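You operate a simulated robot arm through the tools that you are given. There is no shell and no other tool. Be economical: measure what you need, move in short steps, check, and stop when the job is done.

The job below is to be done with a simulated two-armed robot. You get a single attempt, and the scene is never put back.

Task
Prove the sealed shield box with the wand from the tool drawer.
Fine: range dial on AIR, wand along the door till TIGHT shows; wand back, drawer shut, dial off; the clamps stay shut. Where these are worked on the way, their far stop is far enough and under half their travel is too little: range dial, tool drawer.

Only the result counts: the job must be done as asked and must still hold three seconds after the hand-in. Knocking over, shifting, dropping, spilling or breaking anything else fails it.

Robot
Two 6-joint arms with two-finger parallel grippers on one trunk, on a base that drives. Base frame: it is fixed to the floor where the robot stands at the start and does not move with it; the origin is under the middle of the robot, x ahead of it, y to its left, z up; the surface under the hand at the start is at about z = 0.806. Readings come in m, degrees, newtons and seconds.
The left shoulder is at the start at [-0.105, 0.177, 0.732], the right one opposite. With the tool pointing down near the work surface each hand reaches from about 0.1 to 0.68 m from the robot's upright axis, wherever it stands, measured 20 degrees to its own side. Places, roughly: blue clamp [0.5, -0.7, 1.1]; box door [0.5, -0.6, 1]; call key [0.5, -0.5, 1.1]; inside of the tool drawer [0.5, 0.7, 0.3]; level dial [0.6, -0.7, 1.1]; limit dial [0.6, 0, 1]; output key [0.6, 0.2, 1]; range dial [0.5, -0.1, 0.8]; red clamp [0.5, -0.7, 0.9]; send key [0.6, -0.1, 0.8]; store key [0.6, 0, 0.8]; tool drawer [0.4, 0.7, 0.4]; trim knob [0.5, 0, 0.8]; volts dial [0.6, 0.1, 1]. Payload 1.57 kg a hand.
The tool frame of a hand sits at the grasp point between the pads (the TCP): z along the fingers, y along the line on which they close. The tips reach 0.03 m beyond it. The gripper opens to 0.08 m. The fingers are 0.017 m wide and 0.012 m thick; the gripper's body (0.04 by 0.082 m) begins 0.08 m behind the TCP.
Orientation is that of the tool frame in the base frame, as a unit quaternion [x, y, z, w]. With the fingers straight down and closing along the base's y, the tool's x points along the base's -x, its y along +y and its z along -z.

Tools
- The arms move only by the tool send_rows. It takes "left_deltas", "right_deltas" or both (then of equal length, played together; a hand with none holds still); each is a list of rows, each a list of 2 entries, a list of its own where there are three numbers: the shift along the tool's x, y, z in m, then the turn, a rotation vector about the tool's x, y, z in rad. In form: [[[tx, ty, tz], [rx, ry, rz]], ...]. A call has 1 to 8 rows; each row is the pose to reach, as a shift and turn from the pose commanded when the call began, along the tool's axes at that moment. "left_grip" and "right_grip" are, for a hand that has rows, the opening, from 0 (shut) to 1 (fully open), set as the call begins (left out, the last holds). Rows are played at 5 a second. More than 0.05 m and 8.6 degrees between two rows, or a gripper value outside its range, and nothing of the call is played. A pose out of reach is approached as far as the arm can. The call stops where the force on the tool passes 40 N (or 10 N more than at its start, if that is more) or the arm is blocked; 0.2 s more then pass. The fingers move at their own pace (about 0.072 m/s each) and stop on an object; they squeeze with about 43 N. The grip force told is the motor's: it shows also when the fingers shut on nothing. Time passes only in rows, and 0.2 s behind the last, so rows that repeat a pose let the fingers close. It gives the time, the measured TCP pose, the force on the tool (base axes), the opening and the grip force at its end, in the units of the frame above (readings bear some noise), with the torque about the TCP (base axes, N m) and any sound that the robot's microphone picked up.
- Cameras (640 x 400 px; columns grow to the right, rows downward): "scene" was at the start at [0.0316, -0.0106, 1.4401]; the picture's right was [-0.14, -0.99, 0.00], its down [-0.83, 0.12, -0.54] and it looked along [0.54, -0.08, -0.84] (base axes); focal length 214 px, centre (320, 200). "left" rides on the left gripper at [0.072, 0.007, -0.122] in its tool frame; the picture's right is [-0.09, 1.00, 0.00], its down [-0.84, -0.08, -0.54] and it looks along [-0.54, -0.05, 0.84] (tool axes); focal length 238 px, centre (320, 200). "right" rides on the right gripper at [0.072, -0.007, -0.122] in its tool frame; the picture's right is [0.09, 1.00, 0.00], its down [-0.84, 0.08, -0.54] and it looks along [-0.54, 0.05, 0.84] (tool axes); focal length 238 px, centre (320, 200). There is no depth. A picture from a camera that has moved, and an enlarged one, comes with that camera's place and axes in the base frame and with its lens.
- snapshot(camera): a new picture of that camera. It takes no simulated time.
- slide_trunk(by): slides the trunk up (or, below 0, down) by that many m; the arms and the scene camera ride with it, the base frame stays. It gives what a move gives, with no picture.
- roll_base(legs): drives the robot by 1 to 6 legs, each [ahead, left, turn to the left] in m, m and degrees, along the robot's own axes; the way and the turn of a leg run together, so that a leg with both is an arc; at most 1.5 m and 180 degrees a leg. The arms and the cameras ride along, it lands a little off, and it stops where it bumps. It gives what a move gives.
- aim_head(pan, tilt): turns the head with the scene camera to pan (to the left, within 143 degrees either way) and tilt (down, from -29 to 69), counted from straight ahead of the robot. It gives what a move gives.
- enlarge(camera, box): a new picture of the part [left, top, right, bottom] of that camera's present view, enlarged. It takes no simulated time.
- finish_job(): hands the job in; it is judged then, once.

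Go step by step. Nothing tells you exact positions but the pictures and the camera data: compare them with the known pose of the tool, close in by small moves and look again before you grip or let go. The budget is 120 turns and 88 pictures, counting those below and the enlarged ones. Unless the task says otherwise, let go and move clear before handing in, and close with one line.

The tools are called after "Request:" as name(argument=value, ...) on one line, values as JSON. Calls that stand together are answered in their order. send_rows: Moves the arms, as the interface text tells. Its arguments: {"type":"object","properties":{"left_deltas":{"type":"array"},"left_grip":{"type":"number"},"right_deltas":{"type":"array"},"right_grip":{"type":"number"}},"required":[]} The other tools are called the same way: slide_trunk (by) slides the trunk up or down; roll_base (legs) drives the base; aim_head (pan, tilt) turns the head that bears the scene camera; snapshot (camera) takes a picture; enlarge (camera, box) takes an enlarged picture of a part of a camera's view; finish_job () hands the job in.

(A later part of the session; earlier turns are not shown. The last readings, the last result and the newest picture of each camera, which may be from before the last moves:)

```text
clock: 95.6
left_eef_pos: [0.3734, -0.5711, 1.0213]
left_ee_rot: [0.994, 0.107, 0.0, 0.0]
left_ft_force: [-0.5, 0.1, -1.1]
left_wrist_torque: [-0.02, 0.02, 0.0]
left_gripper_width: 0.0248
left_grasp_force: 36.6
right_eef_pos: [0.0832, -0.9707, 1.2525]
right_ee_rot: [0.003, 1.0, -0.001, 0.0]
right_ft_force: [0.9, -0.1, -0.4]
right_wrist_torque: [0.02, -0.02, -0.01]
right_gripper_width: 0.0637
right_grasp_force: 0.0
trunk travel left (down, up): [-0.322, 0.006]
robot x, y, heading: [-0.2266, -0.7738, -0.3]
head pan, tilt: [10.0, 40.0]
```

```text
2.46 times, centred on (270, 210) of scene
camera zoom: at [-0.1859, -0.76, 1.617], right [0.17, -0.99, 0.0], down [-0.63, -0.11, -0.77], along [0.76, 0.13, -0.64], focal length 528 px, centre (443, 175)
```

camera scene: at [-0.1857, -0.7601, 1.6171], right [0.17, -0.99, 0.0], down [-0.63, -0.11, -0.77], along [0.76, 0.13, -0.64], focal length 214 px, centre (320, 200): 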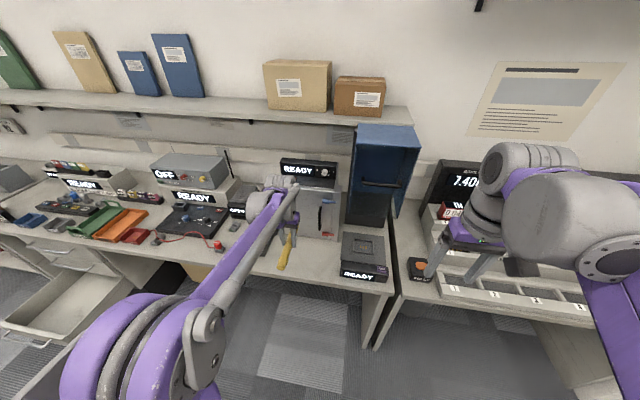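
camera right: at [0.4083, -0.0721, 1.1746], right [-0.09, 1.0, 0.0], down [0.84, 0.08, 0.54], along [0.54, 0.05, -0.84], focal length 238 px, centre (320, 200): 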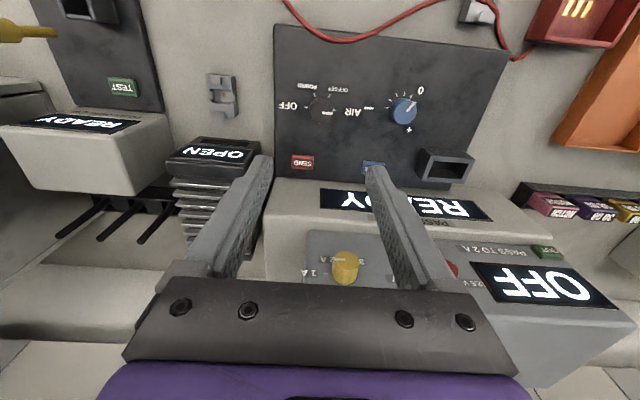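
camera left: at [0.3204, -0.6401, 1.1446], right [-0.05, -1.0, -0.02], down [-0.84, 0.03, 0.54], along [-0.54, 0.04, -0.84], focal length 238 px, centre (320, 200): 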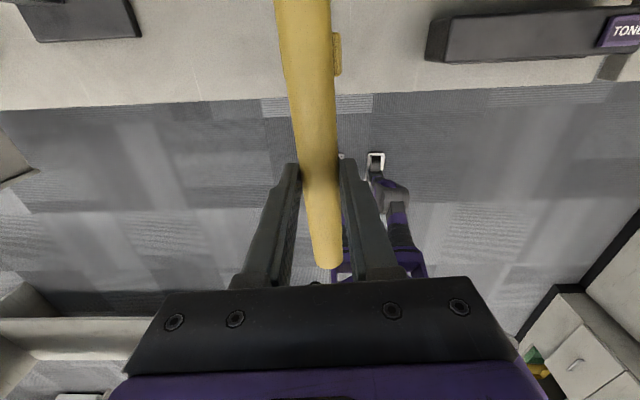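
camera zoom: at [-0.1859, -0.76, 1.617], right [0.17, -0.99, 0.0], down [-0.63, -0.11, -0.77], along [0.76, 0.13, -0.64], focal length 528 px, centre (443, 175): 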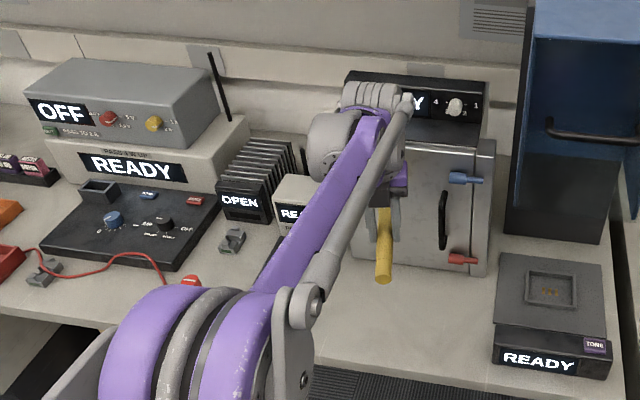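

I sweep the lugged end down the door.

Request:
send_rows(left_deltas=[[[0.004, 0, 0.02], [0, 0, 0]], [[0.006, 0, 0.04], [0, 0, 0]], [[0.006, 0, 0.06], [0, 0, 0]], [[0.006, 0, 0.08], [0, 0, 0]], [[0.006, 0, 0.1], [0, 0, 0]], [[0.006, 0, 0.12], [0, 0, 0]]])

Request:
enlarge(camera="scene", box=[140, 130, 400, 290])

```text
clock: 97.0
left_eef_pos: [0.3763, -0.5681, 0.9039]
left_ee_rot: [0.994, 0.107, 0.002, -0.001]
left_ft_force: [-14.2, -0.1, 1.6]
left_wrist_torque: [0.02, 0.03, 0.28]
left_gripper_width: 0.025
left_grasp_force: 36.1
right_eef_pos: [0.0803, -0.9698, 1.2522]
right_ee_rot: [0.002, 1.0, -0.001, 0.0]
right_ft_force: [0.0, -0.4, -0.3]
right_wrist_torque: [0.01, 0.03, -0.03]
right_gripper_width: 0.064
right_grasp_force: 0.1
trunk travel left (down, up): [-0.322, 0.006]
robot x, y, heading: [-0.2248, -0.7754, -0.3]
head pan, tilt: [10.0, 40.0]
```

```text
2.46 times, centred on (270, 210) of scene
camera zoom: at [-0.1887, -0.7603, 1.6171], right [0.17, -0.99, 0.0], down [-0.63, -0.11, -0.77], along [0.76, 0.13, -0.64], focal length 528 px, centre (443, 175)
```

zoom: 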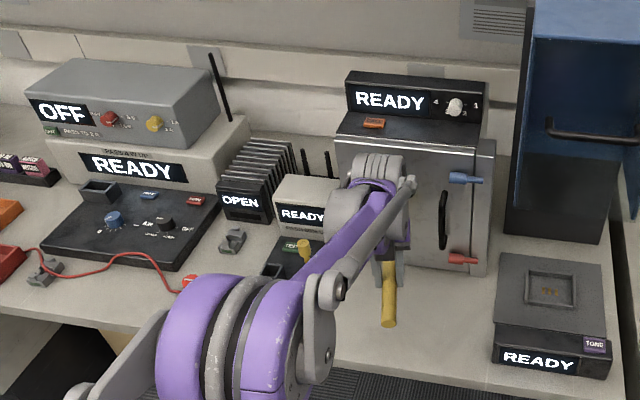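

Still READY. Maybe the sweep must be slower, so I go slowly back up with the lugged end just off the door.

Request:
send_rows(left_deltas=[[[-0.005, 0, 0], [0, 0, 0]], [[-0.005, 0, -0.01], [0, 0, 0]], [[-0.005, 0, -0.02], [0, 0, 0]], [[-0.005, 0, -0.03], [0, 0, 0]], [[-0.005, 0, -0.04], [0, 0, 0]], [[-0.005, 0, -0.05], [0, 0, 0]], [[-0.005, 0, -0.06], [0, 0, 0]], [[-0.005, 0, -0.07], [0, 0, 0]]])

Request:
send_rows(left_deltas=[[[0, 0, 0.01], [0, 0, 0]], [[0, 0, 0.02], [0, 0, 0]], [[0, 0, 0.03], [0, 0, 0]], [[0, 0, 0.04], [0, 0, 0]], [[0, 0, 0.05], [0, 0, 0]], [[0, 0, 0.06], [0, 0, 0]], [[0, 0, 0.07], [0, 0, 0]], [[0, 0, 0.07], [0, 0, 0]]])

Request:
enlarge(camera="scene", box=[140, 130, 400, 290])

```text
clock: 98.8
left_eef_pos: [0.3737, -0.5707, 0.9735]
left_ee_rot: [0.994, 0.107, 0.001, -0.001]
left_ft_force: [-0.1, -1.0, -0.5]
left_wrist_torque: [0.0, 0.02, 0.02]
left_gripper_width: 0.0247
left_grasp_force: 36.9
right_eef_pos: [0.0828, -0.9702, 1.2518]
right_ee_rot: [0.003, 1.0, 0.0, 0.0]
right_ft_force: [-0.5, -0.1, 0.9]
right_wrist_torque: [0.0, -0.01, 0.0]
right_gripper_width: 0.064
right_grasp_force: 0.1
trunk travel left (down, up): [-0.322, 0.006]
robot x, y, heading: [-0.2249, -0.7711, -0.4]
head pan, tilt: [10.0, 40.0]
```

```text
clock: 100.6
left_eef_pos: [0.374, -0.5702, 0.9037]
left_ee_rot: [0.994, 0.106, 0.001, -0.001]
left_ft_force: [-1.1, -0.1, -1.2]
left_wrist_torque: [0.03, -0.02, -0.03]
left_gripper_width: 0.0252
left_grasp_force: 36.4
right_eef_pos: [0.0834, -0.9697, 1.2514]
right_ee_rot: [0.002, 1.0, 0.0, 0.0]
right_ft_force: [0.3, -0.5, 0.6]
right_wrist_torque: [0.01, -0.04, 0.01]
right_gripper_width: 0.0639
right_grasp_force: 0.0
trunk travel left (down, up): [-0.322, 0.006]
robot x, y, heading: [-0.2267, -0.7721, 0.0]
head pan, tilt: [10.0, 40.0]
```

```text
2.46 times, centred on (270, 210) of scene
camera zoom: at [-0.1863, -0.7601, 1.617], right [0.17, -0.99, 0.0], down [-0.63, -0.11, -0.77], along [0.76, 0.13, -0.64], focal length 528 px, centre (443, 175)
```

zoom: 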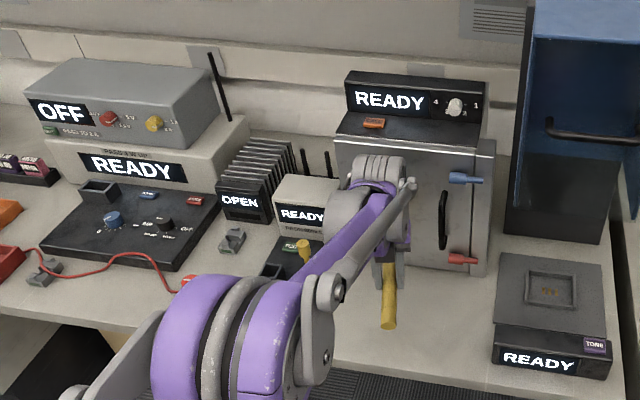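

Still nothing. The lugs look like grip pads, so the plain end is probably the tip, and the door's opening seam at the right edge between the clamps is the likely sensing line. I turn the wrist back to neutral.

Request:
send_rows(left_deltas=[[[-0.04, 0, -0.01], [0, 0, 0]], [[-0.08, 0, -0.02], [0, 0, 0]], [[-0.12, 0, -0.03], [0, 0, -0.1]], [[-0.13, 0, -0.04], [0, 0, -0.24]], [[-0.13, 0, -0.05], [0, 0, -0.38]], [[-0.13, 0, -0.06], [0, 0, -0.52]], [[-0.13, 0, -0.07], [0, 0, -0.66]], [[-0.13, 0, -0.07], [0, 0, -0.8]]])

Request:
send_rows(left_deltas=[[[0, 0, 0], [0, 0, -0.145]], [[0, 0, 0], [0, 0, -0.29]], [[0, 0, 0], [0, 0, -0.435]], [[0, 0, 0], [0, 0, -0.58]], [[0, 0, 0], [0, 0, -0.725]], [[0, 0, 0], [0, 0, -0.87]], [[0, 0, 0], [0, 0, -1.015]], [[0, 0, 0], [0, 0, -1.16]]])

Request:
send_rows(left_deltas=[[[0, 0, 0], [0, 0, -0.145]], [[0, 0, 0], [0, 0, -0.29]], [[0, 0, 0], [0, 0, -0.435]], [[0, 0, 0], [0, 0, -0.58]], [[0, 0, 0], [0, 0, -0.725]], [[0, 0, 0], [0, 0, -0.87]], [[0, 0, 0], [0, 0, -0.97]]])

Request:
snapshot(camera="scene")

```text
clock: 102.4
left_eef_pos: [0.2473, -0.5975, 0.9737]
left_ee_rot: [0.873, 0.488, 0.002, -0.001]
left_ft_force: [0.3, 0.3, -0.1]
left_wrist_torque: [0.02, 0.0, 0.0]
left_gripper_width: 0.0246
left_grasp_force: 36.0
right_eef_pos: [0.0825, -0.9699, 1.2526]
right_ee_rot: [0.003, 1.0, 0.0, 0.0]
right_ft_force: [0.9, -0.6, -0.7]
right_wrist_torque: [-0.01, 0.01, 0.0]
right_gripper_width: 0.0642
right_grasp_force: 0.1
trunk travel left (down, up): [-0.322, 0.006]
robot x, y, heading: [-0.2272, -0.7743, -0.5]
head pan, tilt: [10.0, 40.0]
```

```text
clock: 104.2
left_eef_pos: [0.2477, -0.5981, 0.9716]
left_ee_rot: [0.463, 0.886, 0.001, -0.001]
left_ft_force: [-0.9, -0.3, -1.0]
left_wrist_torque: [-0.02, 0.02, 0.01]
left_gripper_width: 0.0248
left_grasp_force: 36.1
right_eef_pos: [0.0826, -0.9702, 1.2518]
right_ee_rot: [0.003, 1.0, -0.001, 0.0]
right_ft_force: [-0.6, 0.9, 0.5]
right_wrist_torque: [0.01, 0.01, 0.01]
right_gripper_width: 0.0643
right_grasp_force: 0.0
trunk travel left (down, up): [-0.322, 0.006]
robot x, y, heading: [-0.2256, -0.7744, -0.2]
head pan, tilt: [10.0, 40.0]
```

```text
clock: 105.8
left_eef_pos: [0.2463, -0.5988, 0.9726]
left_ee_rot: [-0.003, 1.0, 0.001, 0.001]
left_ft_force: [0.0, -0.5, -0.7]
left_wrist_torque: [0.0, -0.02, 0.02]
left_gripper_width: 0.0246
left_grasp_force: 36.7
right_eef_pos: [0.0837, -0.9708, 1.2523]
right_ee_rot: [0.003, 1.0, 0.0, 0.0]
right_ft_force: [-0.3, 0.1, 0.4]
right_wrist_torque: [0.02, -0.01, -0.04]
right_gripper_width: 0.0638
right_grasp_force: 0.2
trunk travel left (down, up): [-0.322, 0.006]
robot x, y, heading: [-0.2234, -0.7747, -0.4]
head pan, tilt: [10.0, 40.0]
```

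```text
36 pictures are left
camera scene: at [-0.1863, -0.7601, 1.617], right [0.17, -0.99, 0.0], down [-0.63, -0.11, -0.77], along [0.76, 0.13, -0.64], focal length 214 px, centre (320, 200)
```

scene: 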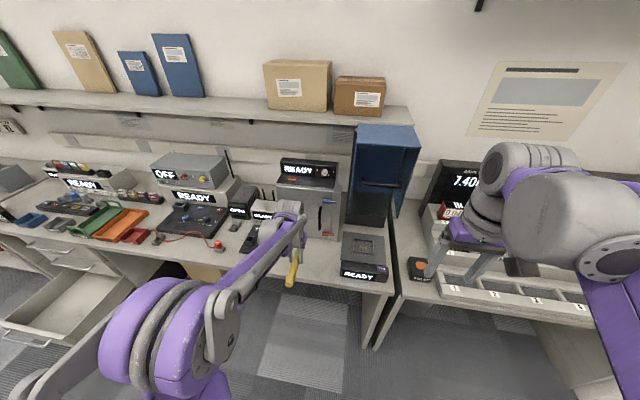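

Now I bring the plain tip to the right-hand seam between the clamps.

Request:
send_rows(left_deltas=[[[0, -0.035, 0], [0, 0, 0]], [[0, -0.07, 0], [0, 0, 0]], [[0, -0.1, 0], [0, 0, 0]], [[-0.04, -0.1, 0], [0, 0, 0]], [[-0.08, -0.1, 0], [0, 0, 0]], [[-0.11, -0.1, 0], [0, 0, 0]], [[-0.125, -0.1, 0], [0, 0, 0]], [[-0.132, -0.1, 0], [0, 0, 0]]])

Request:
enlarge(camera="scene", box=[140, 130, 400, 290])

```text
clock: 107.6
left_eef_pos: [0.3791, -0.6977, 0.9721]
left_ee_rot: [-0.002, 1.0, 0.001, 0.0]
left_ft_force: [1.3, -0.3, -0.8]
left_wrist_torque: [-0.02, 0.01, -0.01]
left_gripper_width: 0.0247
left_grasp_force: 36.3
right_eef_pos: [0.0833, -0.9709, 1.2512]
right_ee_rot: [0.003, 1.0, 0.0, 0.0]
right_ft_force: [-0.2, -0.1, 0.0]
right_wrist_torque: [0.01, -0.02, -0.01]
right_gripper_width: 0.0641
right_grasp_force: 0.0
trunk travel left (down, up): [-0.322, 0.006]
robot x, y, heading: [-0.2293, -0.7748, -0.2]
head pan, tilt: [10.0, 40.0]
```

```text
2.46 times, centred on (270, 210) of scene
camera zoom: at [-0.1861, -0.7602, 1.617], right [0.17, -0.99, 0.0], down [-0.63, -0.11, -0.77], along [0.76, 0.13, -0.64], focal length 528 px, centre (443, 175)
```

zoom: 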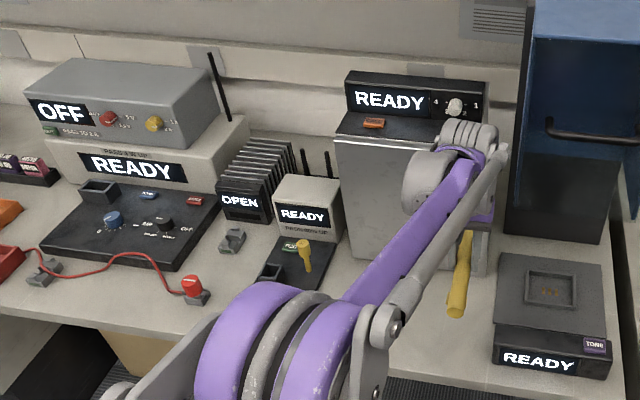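

I sweep slowly along the seam, first down and then up, staying between the clamps.

Request:
send_rows(left_deltas=[[[-0.003, 0, 0.012], [0, 0, 0]], [[-0.003, 0, 0.024], [0, 0, 0]], [[-0.003, 0, 0.036], [0, 0, 0]], [[-0.003, 0, 0.036], [0, 0, 0]], [[-0.003, 0, 0.02], [0, 0, 0]], [[-0.003, 0, 0.0], [0, 0, 0]], [[-0.003, 0, -0.02], [0, 0, 0]], [[-0.003, 0, -0.04], [0, 0, 0]]])

Request:
enlarge(camera="scene", box=[140, 130, 400, 290])

```text
clock: 109.4
left_eef_pos: [0.3814, -0.6983, 1.0126]
left_ee_rot: [-0.002, 1.0, 0.002, 0.001]
left_ft_force: [0.2, -0.6, -1.8]
left_wrist_torque: [0.0, 0.03, 0.01]
left_gripper_width: 0.0249
left_grasp_force: 37.0
right_eef_pos: [0.0819, -0.9716, 1.2524]
right_ee_rot: [0.002, 1.0, 0.001, 0.0]
right_ft_force: [0.3, 0.2, -0.2]
right_wrist_torque: [0.01, 0.02, 0.05]
right_gripper_width: 0.064
right_grasp_force: 0.0
trunk travel left (down, up): [-0.322, 0.006]
robot x, y, heading: [-0.2251, -0.7748, -0.5]
head pan, tilt: [10.0, 40.0]
```

```text
2.46 times, centred on (270, 210) of scene
camera zoom: at [-0.1865, -0.7602, 1.617], right [0.17, -0.99, 0.0], down [-0.63, -0.11, -0.77], along [0.76, 0.13, -0.64], focal length 528 px, centre (443, 175)
```

zoom: 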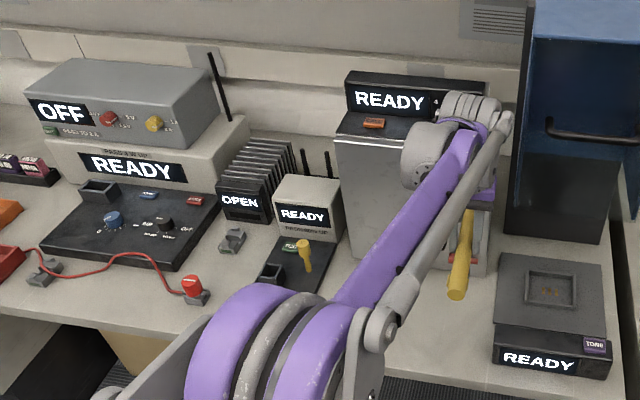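

No change. I check that the dial is really on AIR.

Request:
enlarge(camera="scene", box=[155, 180, 235, 240])

```text
6.67 times, centred on (195, 210) of scene
camera zoom: at [-0.1865, -0.7602, 1.617], right [0.17, -0.99, 0.0], down [-0.63, -0.11, -0.77], along [0.76, 0.13, -0.64], focal length 1430 px, centre (1153, 133)
```

zoom: 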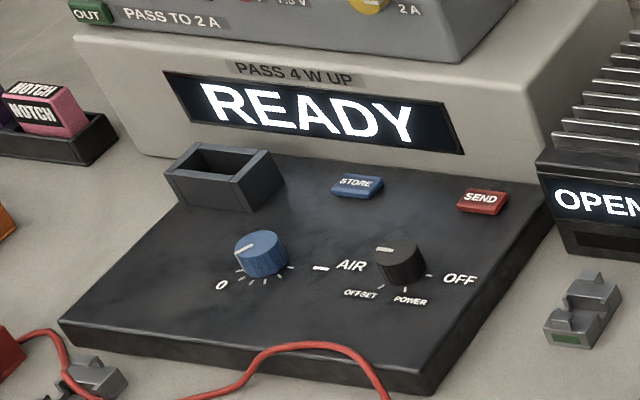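

The dial is correctly on AIR. The detector probably wants the wand's body near the door, so I lay the wand flat against it: back off, yaw 90°, and pitch the hand forward.

Request:
send_rows(left_deltas=[[[0.04, 0, 0], [0, 0, 0]], [[0.08, 0, 0], [0, 0, 0]], [[0.11, 0.03, 0], [0, 0, 0.14]], [[0.11, 0.06, 0], [0, 0, 0.28]], [[0.11, 0.1, 0], [0, 0, 0.42]], [[0.11, 0.13, 0], [0, 0, 0.56]], [[0.11, 0.165, 0], [0, 0, 0.7]], [[0.11, 0.165, 0], [0, 0, 0.84]]])

Request:
send_rows(left_deltas=[[[0, 0, 0], [0, 0, 0.14]], [[0, 0, 0], [0, 0, 0.28]], [[0, 0, 0], [0, 0, 0.42]], [[0, 0, 0], [0, 0, 0.56]], [[0, 0, 0], [0, 0, 0.7]], [[0, 0, 0], [0, 0, 0.73]]])

Request:
send_rows(left_deltas=[[[0, 0, 0], [-0.13, 0, 0]], [[0, 0, 0], [-0.26, 0, 0]], [[0, 0, 0], [-0.39, 0, 0]], [[0, 0, 0], [-0.52, 0, 0]], [[0, 0, 0], [-0.65, 0, 0]], [[0, 0, 0], [-0.785, 0, 0]]])

Request:
snapshot(camera="left")

```text
clock: 111.2
left_eef_pos: [0.2711, -0.5333, 1.0136]
left_ee_rot: [0.406, 0.914, 0.002, 0.0]
left_ft_force: [0.1, 0.1, -1.4]
left_wrist_torque: [-0.02, 0.0, -0.01]
left_gripper_width: 0.0247
left_grasp_force: 36.0
right_eef_pos: [0.0826, -0.9719, 1.2523]
right_ee_rot: [0.003, 1.0, 0.001, 0.0]
right_ft_force: [-0.9, 0.1, 0.5]
right_wrist_torque: [-0.02, -0.01, 0.06]
right_gripper_width: 0.0639
right_grasp_force: 0.1
trunk travel left (down, up): [-0.322, 0.006]
robot x, y, heading: [-0.2249, -0.7729, -0.3]
head pan, tilt: [10.0, 40.0]
```

```text
clock: 112.6
left_eef_pos: [0.2708, -0.5345, 1.0125]
left_ee_rot: [0.707, 0.708, 0.002, 0.001]
left_ft_force: [0.6, -0.1, -0.9]
left_wrist_torque: [0.0, 0.02, 0.06]
left_gripper_width: 0.0244
left_grasp_force: 36.3
right_eef_pos: [0.0829, -0.9706, 1.2524]
right_ee_rot: [0.003, 1.0, -0.001, 0.0]
right_ft_force: [0.3, 0.6, 0.2]
right_wrist_torque: [-0.01, 0.03, 0.0]
right_gripper_width: 0.0641
right_grasp_force: 0.0
trunk travel left (down, up): [-0.322, 0.006]
robot x, y, heading: [-0.223, -0.7773, -0.1]
head pan, tilt: [10.0, 40.0]
```

```text
clock: 114.0
left_eef_pos: [0.2726, -0.5337, 1.0133]
left_ee_rot: [0.652, 0.654, 0.273, 0.271]
left_ft_force: [-0.2, 0.4, -1.6]
left_wrist_torque: [-0.02, 0.03, 0.01]
left_gripper_width: 0.0248
left_grasp_force: 36.8
right_eef_pos: [0.0827, -0.9701, 1.2505]
right_ee_rot: [0.002, 1.0, 0.001, 0.0]
right_ft_force: [-0.7, 0.0, -0.1]
right_wrist_torque: [-0.02, 0.02, -0.02]
right_gripper_width: 0.0642
right_grasp_force: 0.0
trunk travel left (down, up): [-0.322, 0.006]
robot x, y, heading: [-0.2215, -0.7732, -0.3]
head pan, tilt: [10.0, 40.0]
```

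```text
32 pictures are left
camera left: at [0.1896, -0.4625, 1.1035], right [0.7, -0.09, 0.71], down [-0.44, -0.84, 0.32], along [0.56, -0.54, -0.63], focal length 238 px, centre (320, 200)
```

left: 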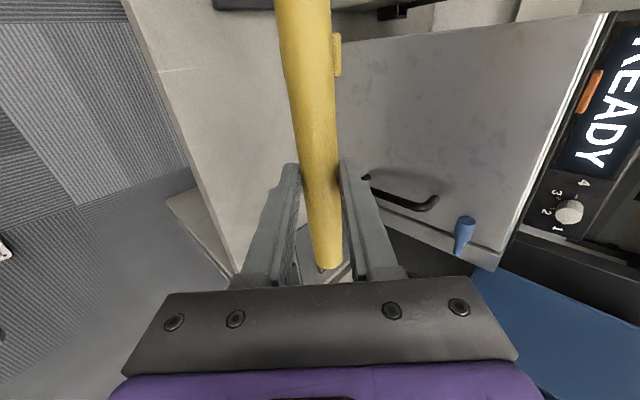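

The wand now lies parallel to the door. I advance toward it, shifted 2 cm left to clear the handle.

Request:
send_rows(left_deltas=[[[0.01, 0.025, 0.025], [0, 0, 0]], [[0.02, 0.05, 0.05], [0, 0, 0]], [[0.02, 0.075, 0.075], [0, 0, 0]], [[0.02, 0.095, 0.095], [0, 0, 0]], [[0.02, 0.108, 0.108], [0, 0, 0]]])

Request:
enlarge(camera="scene", box=[140, 130, 400, 290])

```text
clock: 115.2
left_eef_pos: [0.4251, -0.5123, 1.0123]
left_ee_rot: [0.652, 0.655, 0.271, 0.27]
left_ft_force: [-0.3, -1.5, -0.6]
left_wrist_torque: [0.0, 0.0, 0.01]
left_gripper_width: 0.0245
left_grasp_force: 36.7
right_eef_pos: [0.0825, -0.9705, 1.252]
right_ee_rot: [0.003, 1.0, 0.001, -0.001]
right_ft_force: [0.1, -0.4, 0.8]
right_wrist_torque: [0.0, -0.02, -0.03]
right_gripper_width: 0.0639
right_grasp_force: 0.1
trunk travel left (down, up): [-0.322, 0.006]
robot x, y, heading: [-0.2264, -0.7723, -0.3]
head pan, tilt: [10.0, 40.0]
```

```text
2.46 times, centred on (270, 210) of scene
camera zoom: at [-0.1858, -0.76, 1.617], right [0.17, -0.99, 0.0], down [-0.63, -0.11, -0.77], along [0.75, 0.13, -0.64], focal length 528 px, centre (443, 175)
```

zoom: 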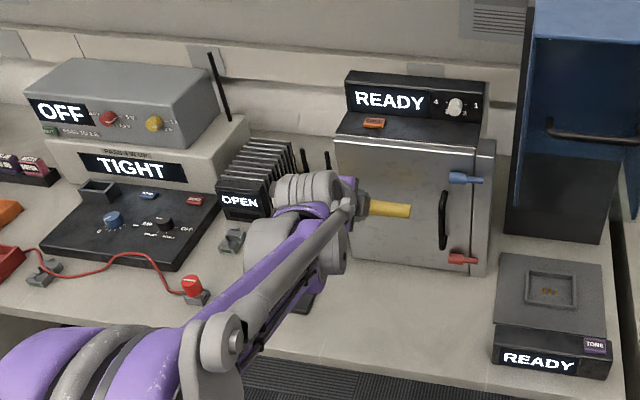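

TIGHT shows. I hold it a moment, then withdraw and turn the hand back to vertical.

Request:
send_rows(left_deltas=[[[0, 0, 0], [0, 0, 0]], [[0, 0, 0], [0, 0, 0]], [[0, -0.01, -0.01], [0, 0, 0]], [[0, -0.035, -0.035], [0, 0, 0]], [[0, -0.065, -0.065], [0, 0, 0]], [[0, -0.095, -0.095], [0, 0, 0]], [[0, -0.11, -0.12], [0, 0, 0]]])

Request:
send_rows(left_deltas=[[[0, 0, 0], [0.13, 0, 0]], [[0, 0, 0], [0.26, 0, 0]], [[0, 0, 0], [0.39, 0, 0]], [[0, 0, 0], [0.52, 0, 0]], [[0, 0, 0], [0.65, 0, 0]], [[0, 0, 0], [0.785, 0, 0]]])

Request:
enlarge(camera="scene", box=[140, 130, 400, 290])

Request:
roll_base(legs=[[-0.52, 0, 0]])

```text
clock: 116.8
left_eef_pos: [0.261, -0.5147, 1.021]
left_ee_rot: [0.652, 0.654, 0.273, 0.27]
left_ft_force: [0.0, -0.3, -0.9]
left_wrist_torque: [0.01, -0.04, 0.01]
left_gripper_width: 0.0246
left_grasp_force: 36.2
right_eef_pos: [0.0801, -0.9707, 1.251]
right_ee_rot: [0.002, 1.0, -0.001, 0.001]
right_ft_force: [-0.4, 0.4, 0.5]
right_wrist_torque: [0.01, -0.02, -0.05]
right_gripper_width: 0.0642
right_grasp_force: 0.1
trunk travel left (down, up): [-0.322, 0.006]
robot x, y, heading: [-0.225, -0.7766, -0.4]
head pan, tilt: [10.0, 40.0]
```

```text
clock: 118.2
left_eef_pos: [0.2623, -0.5136, 1.0191]
left_ee_rot: [0.706, 0.708, 0.001, -0.002]
left_ft_force: [0.4, 0.0, -1.2]
left_wrist_torque: [0.0, 0.04, 0.0]
left_gripper_width: 0.0248
left_grasp_force: 36.1
right_eef_pos: [0.0845, -0.9721, 1.2518]
right_ee_rot: [0.003, 1.0, 0.0, -0.001]
right_ft_force: [-0.3, -0.7, 0.6]
right_wrist_torque: [0.06, 0.02, 0.01]
right_gripper_width: 0.0641
right_grasp_force: 0.0
trunk travel left (down, up): [-0.322, 0.006]
robot x, y, heading: [-0.2238, -0.7723, -0.4]
head pan, tilt: [10.0, 40.0]
```

```text
2.46 times, centred on (270, 210) of scene
camera zoom: at [-0.1851, -0.76, 1.617], right [0.17, -0.99, 0.0], down [-0.63, -0.11, -0.77], along [0.75, 0.13, -0.64], focal length 528 px, centre (443, 175)
```

zoom: 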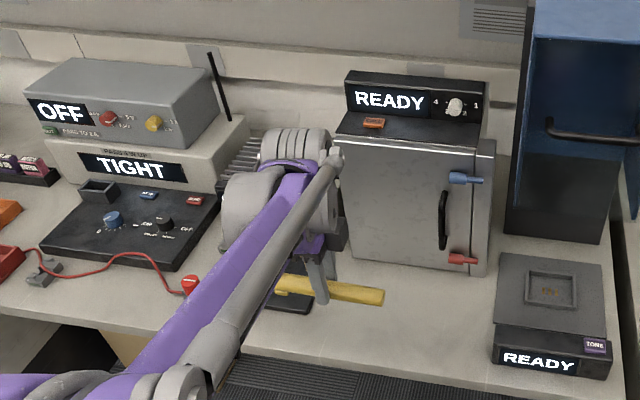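

```text
clock: 121.2
left_eef_pos: [-0.2597, -0.5073, 1.0198]
left_ee_rot: [0.701, 0.713, 0.001, 0.0]
left_ft_force: [-0.8, 0.5, -1.4]
left_wrist_torque: [-0.02, 0.0, 0.0]
left_gripper_width: 0.025
left_grasp_force: 36.0
right_eef_pos: [-0.4331, -0.9661, 1.2526]
right_ee_rot: [-0.003, 1.0, 0.0, -0.001]
right_ft_force: [0.2, 0.0, 0.3]
right_wrist_torque: [0.0, -0.04, 0.04]
right_gripper_width: 0.064
right_grasp_force: 0.1
trunk travel left (down, up): [-0.322, 0.006]
robot x, y, heading: [-0.7446, -0.7759, 0.3]
head pan, tilt: [10.0, 40.0]
```

The result is latched. I drive left toward the open drawer and then lower the trunk.

Request:
roll_base(legs=[[0, 1.26, 0]])

Request:
slide_trunk(by=-0.3)

Request:
aim_head(pan=12, tilt=50)

Request:
snapshot(camera="scene")

```text
clock: 132.5
left_eef_pos: [-0.2529, 0.751, 1.0201]
left_ee_rot: [0.706, 0.708, 0.001, 0.0]
left_ft_force: [-1.4, -0.5, -1.7]
left_wrist_torque: [-0.03, -0.02, -0.05]
left_gripper_width: 0.0249
left_grasp_force: 36.0
right_eef_pos: [-0.4342, 0.2932, 1.2513]
right_ee_rot: [0.004, 1.0, 0.001, 0.0]
right_ft_force: [0.0, 0.4, -0.2]
right_wrist_torque: [-0.01, 0.02, 0.04]
right_gripper_width: 0.0642
right_grasp_force: 0.1
trunk travel left (down, up): [-0.322, 0.006]
robot x, y, heading: [-0.742, 0.4936, -0.6]
head pan, tilt: [10.0, 40.0]
```

```text
clock: 135.5
left_eef_pos: [-0.254, 0.7511, 0.7206]
left_ee_rot: [0.706, 0.708, 0.001, 0.0]
left_ft_force: [0.0, -0.5, -0.6]
left_wrist_torque: [-0.02, 0.0, -0.01]
left_gripper_width: 0.0246
left_grasp_force: 36.6
right_eef_pos: [-0.4329, 0.2944, 0.9528]
right_ee_rot: [0.004, 1.0, 0.0, 0.0]
right_ft_force: [-0.5, -1.2, 0.0]
right_wrist_torque: [0.0, 0.0, 0.01]
right_gripper_width: 0.0642
right_grasp_force: 0.1
trunk travel left (down, up): [-0.022, 0.306]
robot x, y, heading: [-0.7412, 0.4927, -0.5]
head pan, tilt: [10.0, 40.0]
```

```text
clock: 136.2
left_eef_pos: [-0.253, 0.7518, 0.7192]
left_ee_rot: [0.706, 0.708, 0.001, 0.0]
left_ft_force: [0.1, 0.0, -0.9]
left_wrist_torque: [-0.02, 0.03, -0.01]
left_gripper_width: 0.0249
left_grasp_force: 36.3
right_eef_pos: [-0.4341, 0.2936, 0.9519]
right_ee_rot: [0.005, 1.0, 0.0, 0.001]
right_ft_force: [0.1, 0.3, 0.5]
right_wrist_torque: [0.03, -0.01, 0.0]
right_gripper_width: 0.0644
right_grasp_force: 0.1
trunk travel left (down, up): [-0.022, 0.306]
robot x, y, heading: [-0.7409, 0.4917, -0.7]
head pan, tilt: [12.0, 50.0]
```

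```text
29 pictures are left
camera scene: at [-0.6607, 0.5065, 1.2911], right [0.2, -0.98, 0.0], down [-0.75, -0.15, -0.64], along [0.63, 0.13, -0.77], focal length 214 px, centre (320, 200)
```

scene: 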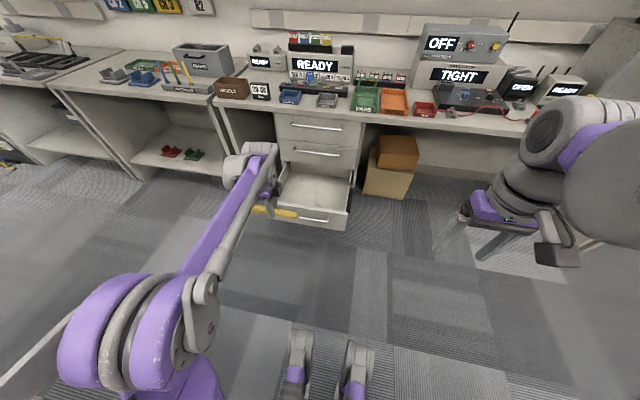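

I drive ahead over the drawer and position the hand with the same 12° tilt as at the pick.

Request:
roll_base(legs=[[0.26, 0, 0.7]])

```text
clock: 138.1
left_eef_pos: [0.0046, 0.7557, 0.7203]
left_ee_rot: [0.703, 0.712, 0.001, 0.0]
left_ft_force: [0.3, -0.2, -0.8]
left_wrist_torque: [0.0, 0.03, 0.0]
left_gripper_width: 0.0251
left_grasp_force: 36.5
right_eef_pos: [-0.1696, 0.2967, 0.9528]
right_ee_rot: [-0.002, 1.0, 0.0, -0.001]
right_ft_force: [-0.1, 0.1, -0.4]
right_wrist_torque: [0.0, 0.0, -0.01]
right_gripper_width: 0.064
right_grasp_force: 0.2
trunk travel left (down, up): [-0.022, 0.306]
robot x, y, heading: [-0.4768, 0.4946, 0.5]
head pan, tilt: [12.0, 50.0]
```

Request:
send_rows(left_deltas=[[[-0.02, 0.02, 0.02], [0.07, 0, 0]], [[-0.035, 0.04, 0.05], [0.14, 0, 0]], [[-0.046, 0.053, 0.09], [0.2, 0, 0]], [[-0.046, 0.053, 0.13], [0.2, 0, 0]], [[-0.046, 0.053, 0.17], [0.2, 0, 0]], [[-0.046, 0.053, 0.21], [0.2, 0, 0]], [[-0.046, 0.053, 0.25], [0.2, 0, 0]]])

Request:
snapshot(camera="left")

```text
clock: 139.7
left_eef_pos: [0.059, 0.7129, 0.4698]
left_ee_rot: [0.699, 0.708, -0.069, -0.071]
left_ft_force: [-0.6, 0.3, -0.9]
left_wrist_torque: [-0.01, 0.01, 0.0]
left_gripper_width: 0.0245
left_grasp_force: 36.6
right_eef_pos: [-0.1703, 0.2965, 0.9518]
right_ee_rot: [-0.001, 1.0, 0.0, -0.001]
right_ft_force: [-0.7, 0.2, -0.6]
right_wrist_torque: [-0.02, 0.0, 0.03]
right_gripper_width: 0.0639
right_grasp_force: 0.0
trunk travel left (down, up): [-0.022, 0.306]
robot x, y, heading: [-0.4845, 0.4907, 0.1]
head pan, tilt: [12.0, 50.0]
```

```text
28 pictures are left
camera left: at [0.0886, 0.7843, 0.5876], right [0.98, -0.08, -0.2], down [0.04, -0.84, 0.54], along [-0.21, -0.54, -0.82], focal length 238 px, centre (320, 200)
```

left: 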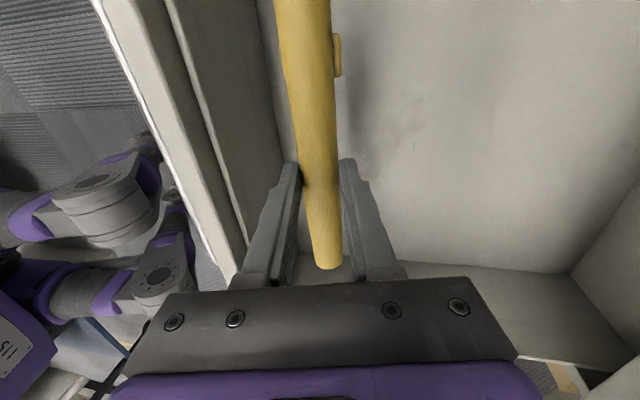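

The position matches the pick. I lower the wand to the drawer floor.

Request:
send_rows(left_deltas=[[[0, 0.006, 0.03], [0, 0, 0]], [[0, 0.012, 0.06], [0, 0, 0]], [[0, 0.016, 0.08], [0, 0, 0]], [[0, 0.018, 0.09], [0, 0, 0]], [[0, 0.0195, 0.096], [0, 0, 0]], [[0, 0.02, 0.1], [0, 0, 0]]])

```text
clock: 141.1
left_eef_pos: [0.0596, 0.7127, 0.3684]
left_ee_rot: [0.699, 0.708, -0.07, -0.071]
left_ft_force: [0.0, -0.7, -0.3]
left_wrist_torque: [0.01, 0.02, -0.03]
left_gripper_width: 0.0247
left_grasp_force: 35.9
right_eef_pos: [-0.1696, 0.2959, 0.9523]
right_ee_rot: [-0.002, 1.0, 0.0, 0.0]
right_ft_force: [0.2, 0.4, 0.1]
right_wrist_torque: [0.0, -0.01, -0.01]
right_gripper_width: 0.064
right_grasp_force: 0.0
trunk travel left (down, up): [-0.022, 0.306]
robot x, y, heading: [-0.4833, 0.4908, -0.0]
head pan, tilt: [12.0, 50.0]
```

Request:
send_rows(left_deltas=[[[0, 0.0003, 0.0015], [0, 0, 0]], [[0, 0.0006, 0.003], [0, 0, 0]]])

Request:
send_rows(left_deltas=[[[0, 0, 0], [0, 0, 0]], [[0, 0, 0], [0, 0, 0]], [[0, 0, 0], [0, 0, 0]], [[0, 0, -0.02], [0, 0, 0]], [[0, 0, -0.05], [0, 0, 0]], [[0, 0, -0.09], [0, 0, 0]], [[0, 0, -0.13], [0, 0, 0]], [[0, 0, -0.17], [0, 0, 0]]], left_grip=0.6)

Request:
snapshot(camera="left")

```text
clock: 141.7
left_eef_pos: [0.0595, 0.7121, 0.3669]
left_ee_rot: [0.699, 0.708, -0.07, -0.071]
left_ft_force: [1.9, 1.9, 11.6]
left_wrist_torque: [-0.96, -0.04, 0.13]
left_gripper_width: 0.0249
left_grasp_force: 36.6
right_eef_pos: [-0.1697, 0.2971, 0.9509]
right_ee_rot: [-0.002, 1.0, -0.001, -0.001]
right_ft_force: [-0.5, -0.4, -0.2]
right_wrist_torque: [-0.01, -0.03, 0.02]
right_gripper_width: 0.0641
right_grasp_force: 0.0
trunk travel left (down, up): [-0.022, 0.306]
robot x, y, heading: [-0.4784, 0.4903, 0.2]
head pan, tilt: [12.0, 50.0]
```

```text
clock: 143.5
left_eef_pos: [0.095, 0.7108, 0.5334]
left_ee_rot: [0.699, 0.708, -0.069, -0.071]
left_ft_force: [0.3, -0.8, 0.0]
left_wrist_torque: [0.02, -0.03, -0.02]
left_gripper_width: 0.048
left_grasp_force: 0.1
right_eef_pos: [-0.1703, 0.2969, 0.9519]
right_ee_rot: [-0.002, 1.0, 0.0, 0.0]
right_ft_force: [0.1, 0.1, -0.6]
right_wrist_torque: [0.01, 0.02, 0.01]
right_gripper_width: 0.064
right_grasp_force: 0.2
trunk travel left (down, up): [-0.022, 0.306]
robot x, y, heading: [-0.4811, 0.4944, 0.0]
head pan, tilt: [12.0, 50.0]
```

```text
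27 pictures are left
camera left: at [0.1243, 0.7824, 0.6518], right [0.98, -0.08, -0.2], down [0.04, -0.84, 0.54], along [-0.21, -0.54, -0.82], focal length 238 px, centre (320, 200)
```

left: 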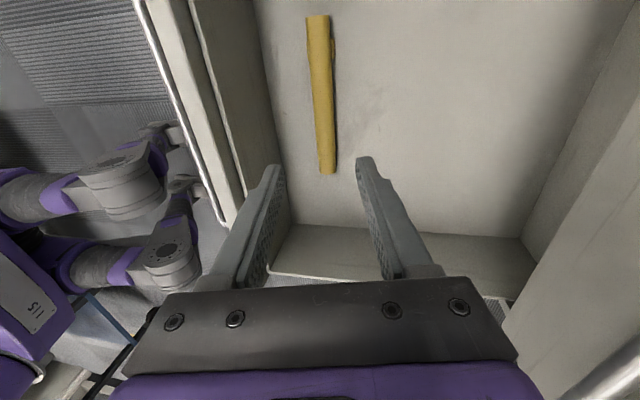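

The wand is back in the drawer. I raise the hand, back up, and pitch it forward to take the handle again.

Request:
send_rows(left_deltas=[[[0, 0, -0.04], [0, 0, 0]], [[0, 0, -0.08], [0, 0, 0]]], left_grip=1)

Request:
roll_base(legs=[[-0.24, 0, 0]])

Request:
send_rows(left_deltas=[[[0, 0, 0], [-0.145, 0, 0]], [[0, 0, 0], [-0.29, 0, 0]], [[0, 0, 0], [-0.435, 0, 0]], [[0, 0, 0], [-0.58, 0, 0]], [[0, 0, 0], [-0.725, 0, 0]], [[0, 0, 0], [-0.87, 0, 0]], [[0, 0, 0], [-1.015, 0, 0]], [[0, 0, 0], [-1.16, 0, 0]]])

Request:
snapshot(camera="left")

```text
clock: 144.1
left_eef_pos: [0.1082, 0.7128, 0.6122]
left_ee_rot: [0.699, 0.708, -0.07, -0.071]
left_ft_force: [-0.1, -0.3, -0.8]
left_wrist_torque: [-0.01, 0.0, -0.03]
left_gripper_width: 0.08
left_grasp_force: 0.0
right_eef_pos: [-0.1688, 0.2969, 0.9524]
right_ee_rot: [-0.002, 1.0, 0.001, 0.0]
right_ft_force: [-0.4, 0.6, -0.4]
right_wrist_torque: [0.0, -0.04, 0.0]
right_gripper_width: 0.064
right_grasp_force: 0.0
trunk travel left (down, up): [-0.022, 0.306]
robot x, y, heading: [-0.4836, 0.4888, 0.2]
head pan, tilt: [12.0, 50.0]
```

```text
clock: 145.9
left_eef_pos: [-0.1281, 0.7148, 0.6124]
left_ee_rot: [0.698, 0.709, -0.069, -0.071]
left_ft_force: [-0.5, 0.2, 1.2]
left_wrist_torque: [0.01, 0.0, 0.0]
left_gripper_width: 0.0801
left_grasp_force: 0.1
right_eef_pos: [-0.4046, 0.2969, 0.9534]
right_ee_rot: [-0.004, 1.0, 0.0, 0.001]
right_ft_force: [0.0, 0.5, -1.0]
right_wrist_torque: [0.0, -0.01, 0.02]
right_gripper_width: 0.064
right_grasp_force: 0.1
trunk travel left (down, up): [-0.022, 0.306]
robot x, y, heading: [-0.7147, 0.493, 0.2]
head pan, tilt: [12.0, 50.0]
```

```text
clock: 147.7
left_eef_pos: [-0.1273, 0.7136, 0.6124]
left_ee_rot: [0.623, 0.631, 0.331, 0.324]
left_ft_force: [0.4, -0.1, 0.7]
left_wrist_torque: [0.0, 0.01, -0.02]
left_gripper_width: 0.0798
left_grasp_force: 0.0
right_eef_pos: [-0.4052, 0.2974, 0.9534]
right_ee_rot: [-0.004, 1.0, 0.0, 0.0]
right_ft_force: [0.5, 1.0, -1.0]
right_wrist_torque: [0.03, -0.04, 0.02]
right_gripper_width: 0.0638
right_grasp_force: 0.1
trunk travel left (down, up): [-0.022, 0.306]
robot x, y, heading: [-0.7157, 0.4893, 0.5]
head pan, tilt: [12.0, 50.0]
```

```text
26 pictures are left
camera left: at [-0.2249, 0.7835, 0.6863], right [0.57, -0.09, 0.82], down [-0.48, -0.85, 0.24], along [0.67, -0.53, -0.52], focal length 238 px, centre (320, 200)
```

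left: 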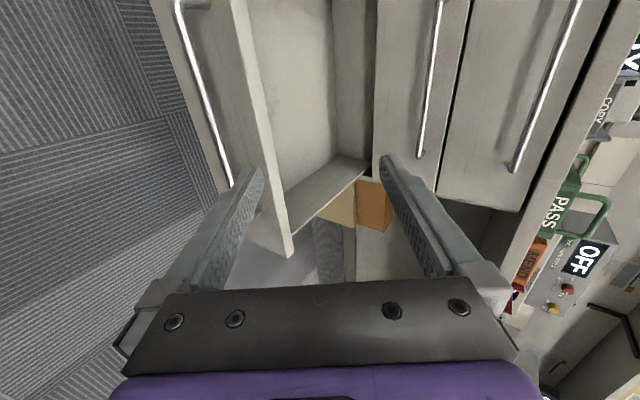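

Request:
send_rows(left_deltas=[[[0.005, -0.035, -0.01], [0, 0, 0]], [[0.01, -0.07, -0.01], [0, 0, 0]], [[0.015, -0.1, 0.0], [0, 0, 0]], [[0.015, -0.124, 0.02], [0, 0, 0]], [[0.015, -0.124, 0.046], [0, 0, 0]]])

Request:
snapshot(camera="left")

```text
clock: 148.9
left_eef_pos: [-0.1626, 0.7292, 0.4842]
left_ee_rot: [0.623, 0.631, 0.33, 0.323]
left_ft_force: [-0.4, 0.0, 0.7]
left_wrist_torque: [-0.01, -0.01, -0.02]
left_gripper_width: 0.08
left_grasp_force: 0.0
right_eef_pos: [-0.4044, 0.297, 0.9535]
right_ee_rot: [-0.004, 1.0, 0.0, -0.001]
right_ft_force: [-0.1, 0.4, 1.4]
right_wrist_torque: [0.01, 0.0, 0.0]
right_gripper_width: 0.0638
right_grasp_force: 0.0
trunk travel left (down, up): [-0.022, 0.306]
robot x, y, heading: [-0.7185, 0.4854, 0.5]
head pan, tilt: [12.0, 50.0]
```

```text
25 pictures are left
camera left: at [-0.2597, 0.7986, 0.5585], right [0.57, -0.09, 0.82], down [-0.48, -0.85, 0.24], along [0.67, -0.53, -0.52], focal length 238 px, centre (320, 200)
```

left: 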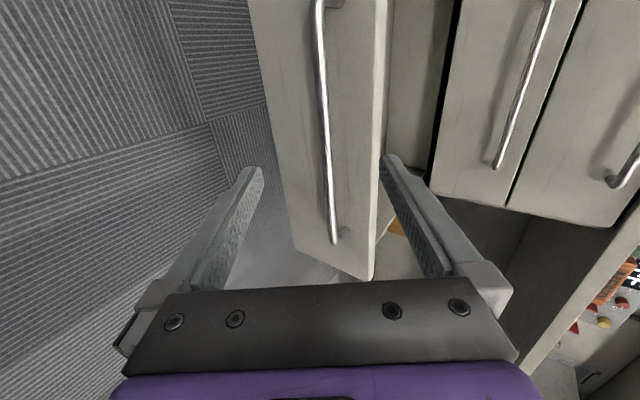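

The bar is aligned. I advance and grip it.

Request:
send_rows(left_deltas=[[[0, 0, 0.03], [0, 0, 0]], [[0, 0.002, 0.055], [0, 0, 0]], [[0, 0.003, 0.078], [0, 0, 0]]])

Request:
send_rows(left_deltas=[[[0, 0, 0], [0, 0, 0]], [[0, 0, 0], [0, 0, 0]], [[0, 0, 0], [0, 0, 0]], [[0, 0, 0], [0, 0, 0]]], left_grip=0)

```text
clock: 149.7
left_eef_pos: [-0.0963, 0.7294, 0.4419]
left_ee_rot: [0.623, 0.631, 0.331, 0.323]
left_ft_force: [0.1, 0.1, 0.1]
left_wrist_torque: [-0.01, 0.0, 0.0]
left_gripper_width: 0.08
left_grasp_force: 0.1
right_eef_pos: [-0.4038, 0.2966, 0.953]
right_ee_rot: [-0.004, 1.0, -0.001, -0.001]
right_ft_force: [0.3, 0.2, -0.7]
right_wrist_torque: [0.01, 0.04, -0.01]
right_gripper_width: 0.064
right_grasp_force: 0.1
trunk travel left (down, up): [-0.022, 0.306]
robot x, y, heading: [-0.7142, 0.4927, 0.2]
head pan, tilt: [12.0, 50.0]
```

```text
clock: 150.7
left_eef_pos: [-0.0968, 0.7291, 0.4446]
left_ee_rot: [0.623, 0.631, 0.331, 0.324]
left_ft_force: [1.0, 1.2, 10.8]
left_wrist_torque: [0.23, -0.29, -0.11]
left_gripper_width: 0.0116
left_grasp_force: 28.7
right_eef_pos: [-0.4052, 0.2972, 0.9521]
right_ee_rot: [-0.004, 1.0, 0.001, 0.0]
right_ft_force: [0.2, 0.4, -0.3]
right_wrist_torque: [0.01, 0.01, 0.0]
right_gripper_width: 0.0639
right_grasp_force: 0.0
trunk travel left (down, up): [-0.022, 0.306]
robot x, y, heading: [-0.7126, 0.4882, 0.3]
head pan, tilt: [12.0, 50.0]
```

The handle is gripped. I drive ahead to close the drawer.

Request:
roll_base(legs=[[0.15, 0, 0]])

Request:
roll_base(legs=[[0.13, 0, 0]])

```text
clock: 152.1
left_eef_pos: [0.0584, 0.7281, 0.4418]
left_ee_rot: [0.623, 0.631, 0.33, 0.323]
left_ft_force: [-0.9, -2.8, 15.7]
left_wrist_torque: [-0.05, -0.35, -0.36]
left_gripper_width: 0.0116
left_grasp_force: 29.2
right_eef_pos: [-0.2518, 0.2976, 0.9517]
right_ee_rot: [-0.003, 1.0, 0.001, 0.0]
right_ft_force: [0.7, 0.0, -0.1]
right_wrist_torque: [-0.04, 0.01, 0.02]
right_gripper_width: 0.064
right_grasp_force: 0.1
trunk travel left (down, up): [-0.022, 0.306]
robot x, y, heading: [-0.5624, 0.4889, 0.3]
head pan, tilt: [12.0, 50.0]
```

```text
clock: 153.3
left_eef_pos: [0.1843, 0.7283, 0.4438]
left_ee_rot: [0.623, 0.63, 0.331, 0.324]
left_ft_force: [-1.6, -8.2, 14.4]
left_wrist_torque: [-0.1, -0.29, -0.48]
left_gripper_width: 0.0116
left_grasp_force: 28.5
right_eef_pos: [-0.1257, 0.2973, 0.9535]
right_ee_rot: [-0.003, 1.0, 0.001, 0.0]
right_ft_force: [-0.4, -0.6, -0.2]
right_wrist_torque: [0.01, 0.02, 0.0]
right_gripper_width: 0.0639
right_grasp_force: 0.0
trunk travel left (down, up): [-0.022, 0.306]
robot x, y, heading: [-0.4344, 0.4886, 0.3]
head pan, tilt: [12.0, 50.0]
```

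Request:
send_rows(left_deltas=[[[0, 0.0115, 0.0164], [0, 0, 0]], [[0, 0.0172, 0.0246], [0, 0, 0]], [[0, 0.0218, 0.0312], [0, 0, 0]], [[0, 0.0252, 0.0361], [0, 0, 0]], [[0, 0.0287, 0.041], [0, 0, 0]]])

Request:
snapshot(camera="scene")

```text
clock: 154.4
left_eef_pos: [0.225, 0.7303, 0.4397]
left_ee_rot: [0.625, 0.633, 0.326, 0.32]
left_ft_force: [-4.4, -0.4, 0.5]
left_wrist_torque: [-0.08, 0.05, -0.4]
left_gripper_width: 0.0116
left_grasp_force: 29.5
right_eef_pos: [-0.1255, 0.2989, 0.9525]
right_ee_rot: [-0.004, 1.0, 0.001, -0.001]
right_ft_force: [-0.4, 1.0, 0.5]
right_wrist_torque: [-0.03, 0.0, 0.0]
right_gripper_width: 0.0639
right_grasp_force: 0.1
trunk travel left (down, up): [-0.022, 0.306]
robot x, y, heading: [-0.435, 0.4912, 0.2]
head pan, tilt: [12.0, 50.0]
stopped in row 5 (left hand): the force on the tool passed its limit at 46 N (the readings are from after the stop); the commanded pose is now the measured one
```

```text
24 pictures are left
camera scene: at [-0.3548, 0.5074, 1.291], right [0.21, -0.98, 0.0], down [-0.75, -0.16, -0.64], along [0.63, 0.14, -0.77], focal length 214 px, centre (320, 200)
```

scene: 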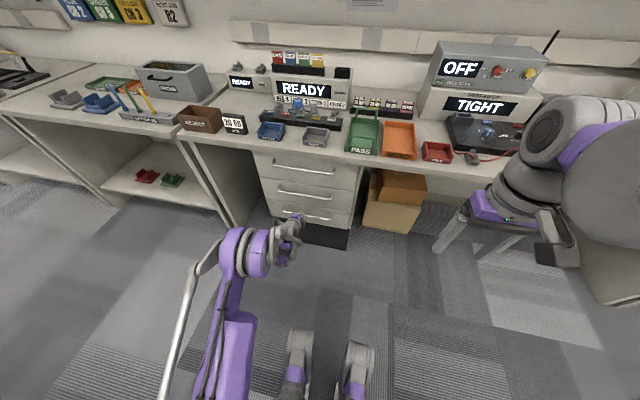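

The drawer is shut against its stop. I release, back off, and check.

Request:
send_rows(left_deltas=[[[0, 0, 0], [0, 0, 0]], [[0, 0, 0], [0, 0, 0]], [[0, 0, 0], [0, 0, 0]], [[0, 0, -0.02], [0, 0, 0]], [[0, 0, -0.045], [0, 0, 0]]], left_grip=1)

Request:
roll_base(legs=[[-0.25, 0, 0]])

Request:
enlarge(camera="scene", box=[200, 100, 440, 250])

```text
clock: 155.6
left_eef_pos: [0.1877, 0.7291, 0.465]
left_ee_rot: [0.625, 0.633, 0.326, 0.321]
left_ft_force: [-0.3, -0.2, 0.8]
left_wrist_torque: [-0.03, -0.01, 0.0]
left_gripper_width: 0.0801
left_grasp_force: 0.1
right_eef_pos: [-0.1247, 0.2984, 0.9542]
right_ee_rot: [-0.004, 1.0, 0.001, -0.001]
right_ft_force: [0.5, 0.4, 0.0]
right_wrist_torque: [-0.02, 0.03, 0.0]
right_gripper_width: 0.064
right_grasp_force: 0.0
trunk travel left (down, up): [-0.022, 0.306]
robot x, y, heading: [-0.4327, 0.4891, 0.2]
head pan, tilt: [12.0, 50.0]
```

```text
clock: 157.4
left_eef_pos: [-0.0662, 0.7271, 0.4658]
left_ee_rot: [0.626, 0.632, 0.326, 0.321]
left_ft_force: [0.5, 0.5, 0.9]
left_wrist_torque: [0.01, -0.02, -0.05]
left_gripper_width: 0.0798
left_grasp_force: 0.1
right_eef_pos: [-0.3813, 0.2967, 0.952]
right_ee_rot: [-0.002, 1.0, 0.001, 0.0]
right_ft_force: [0.0, -0.5, 0.1]
right_wrist_torque: [0.01, -0.04, 0.01]
right_gripper_width: 0.0642
right_grasp_force: 0.0
trunk travel left (down, up): [-0.022, 0.306]
robot x, y, heading: [-0.6884, 0.4897, -0.0]
head pan, tilt: [12.0, 50.0]
```

```text
2.67 times, centred on (320, 175) of scene
camera zoom: at [-0.6104, 0.5059, 1.2911], right [0.21, -0.98, 0.0], down [-0.75, -0.16, -0.64], along [0.63, 0.14, -0.77], focal length 572 px, centre (320, 267)
```

zoom: 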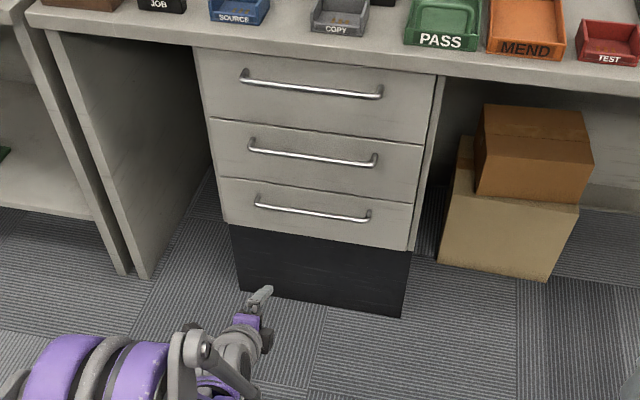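

The drawer is shut. I stow the left hand upright and high, raise the trunk, and go back to the dial with the right hand.

Request:
send_rows(left_deltas=[[[0, 0, 0], [0.137, 0, 0]], [[0, 0, 0], [0.274, 0, 0]], [[0, 0, 0], [0.411, 0, 0]], [[0, 0, 0], [0.548, 0, 0]], [[0, 0, 0], [0.685, 0, 0]], [[0, 0, 0], [0.822, 0, 0]], [[0, 0, 0], [0.96, 0, 0]]])

Request:
slide_trunk(by=0.15)

Request:
send_rows(left_deltas=[[[0, -0.02, -0.04], [0, 0, 0]], [[0, -0.04, -0.08], [0, 0, 0]], [[0, -0.06, -0.12], [0, 0, 0]], [[0.02, -0.08, -0.16], [0, 0, 0]], [[0.05, -0.1, -0.2], [0, 0, 0]], [[0.08, -0.13, -0.23], [0, 0, 0]], [[0.11, -0.16, -0.26], [0, 0, 0]], [[0.13, -0.19, -0.29], [0, 0, 0]]])

```text
clock: 159.0
left_eef_pos: [-0.0664, 0.7267, 0.4662]
left_ee_rot: [0.703, 0.711, -0.004, -0.005]
left_ft_force: [0.7, -0.7, -0.6]
left_wrist_torque: [0.0, -0.03, 0.0]
left_gripper_width: 0.0802
left_grasp_force: 0.1
right_eef_pos: [-0.3794, 0.2963, 0.9516]
right_ee_rot: [-0.002, 1.0, 0.0, -0.001]
right_ft_force: [-0.1, 0.2, 0.4]
right_wrist_torque: [-0.01, 0.03, -0.01]
right_gripper_width: 0.0642
right_grasp_force: 0.2
trunk travel left (down, up): [-0.022, 0.306]
robot x, y, heading: [-0.6884, 0.4928, 0.3]
head pan, tilt: [12.0, 50.0]
```

```text
clock: 160.8
left_eef_pos: [-0.0662, 0.726, 0.6149]
left_ee_rot: [0.703, 0.711, -0.003, -0.005]
left_ft_force: [-0.8, -0.5, 0.0]
left_wrist_torque: [0.0, -0.03, -0.01]
left_gripper_width: 0.0798
left_grasp_force: 0.0
right_eef_pos: [-0.3796, 0.2963, 1.1025]
right_ee_rot: [-0.002, 1.0, 0.0, -0.001]
right_ft_force: [0.0, -0.7, 0.1]
right_wrist_torque: [-0.02, 0.0, -0.02]
right_gripper_width: 0.0642
right_grasp_force: 0.0
trunk travel left (down, up): [-0.172, 0.156]
robot x, y, heading: [-0.6917, 0.4908, -0.1]
head pan, tilt: [12.0, 50.0]
```

```text
refused: row 5 steps farther than a row can; nothing moved
```

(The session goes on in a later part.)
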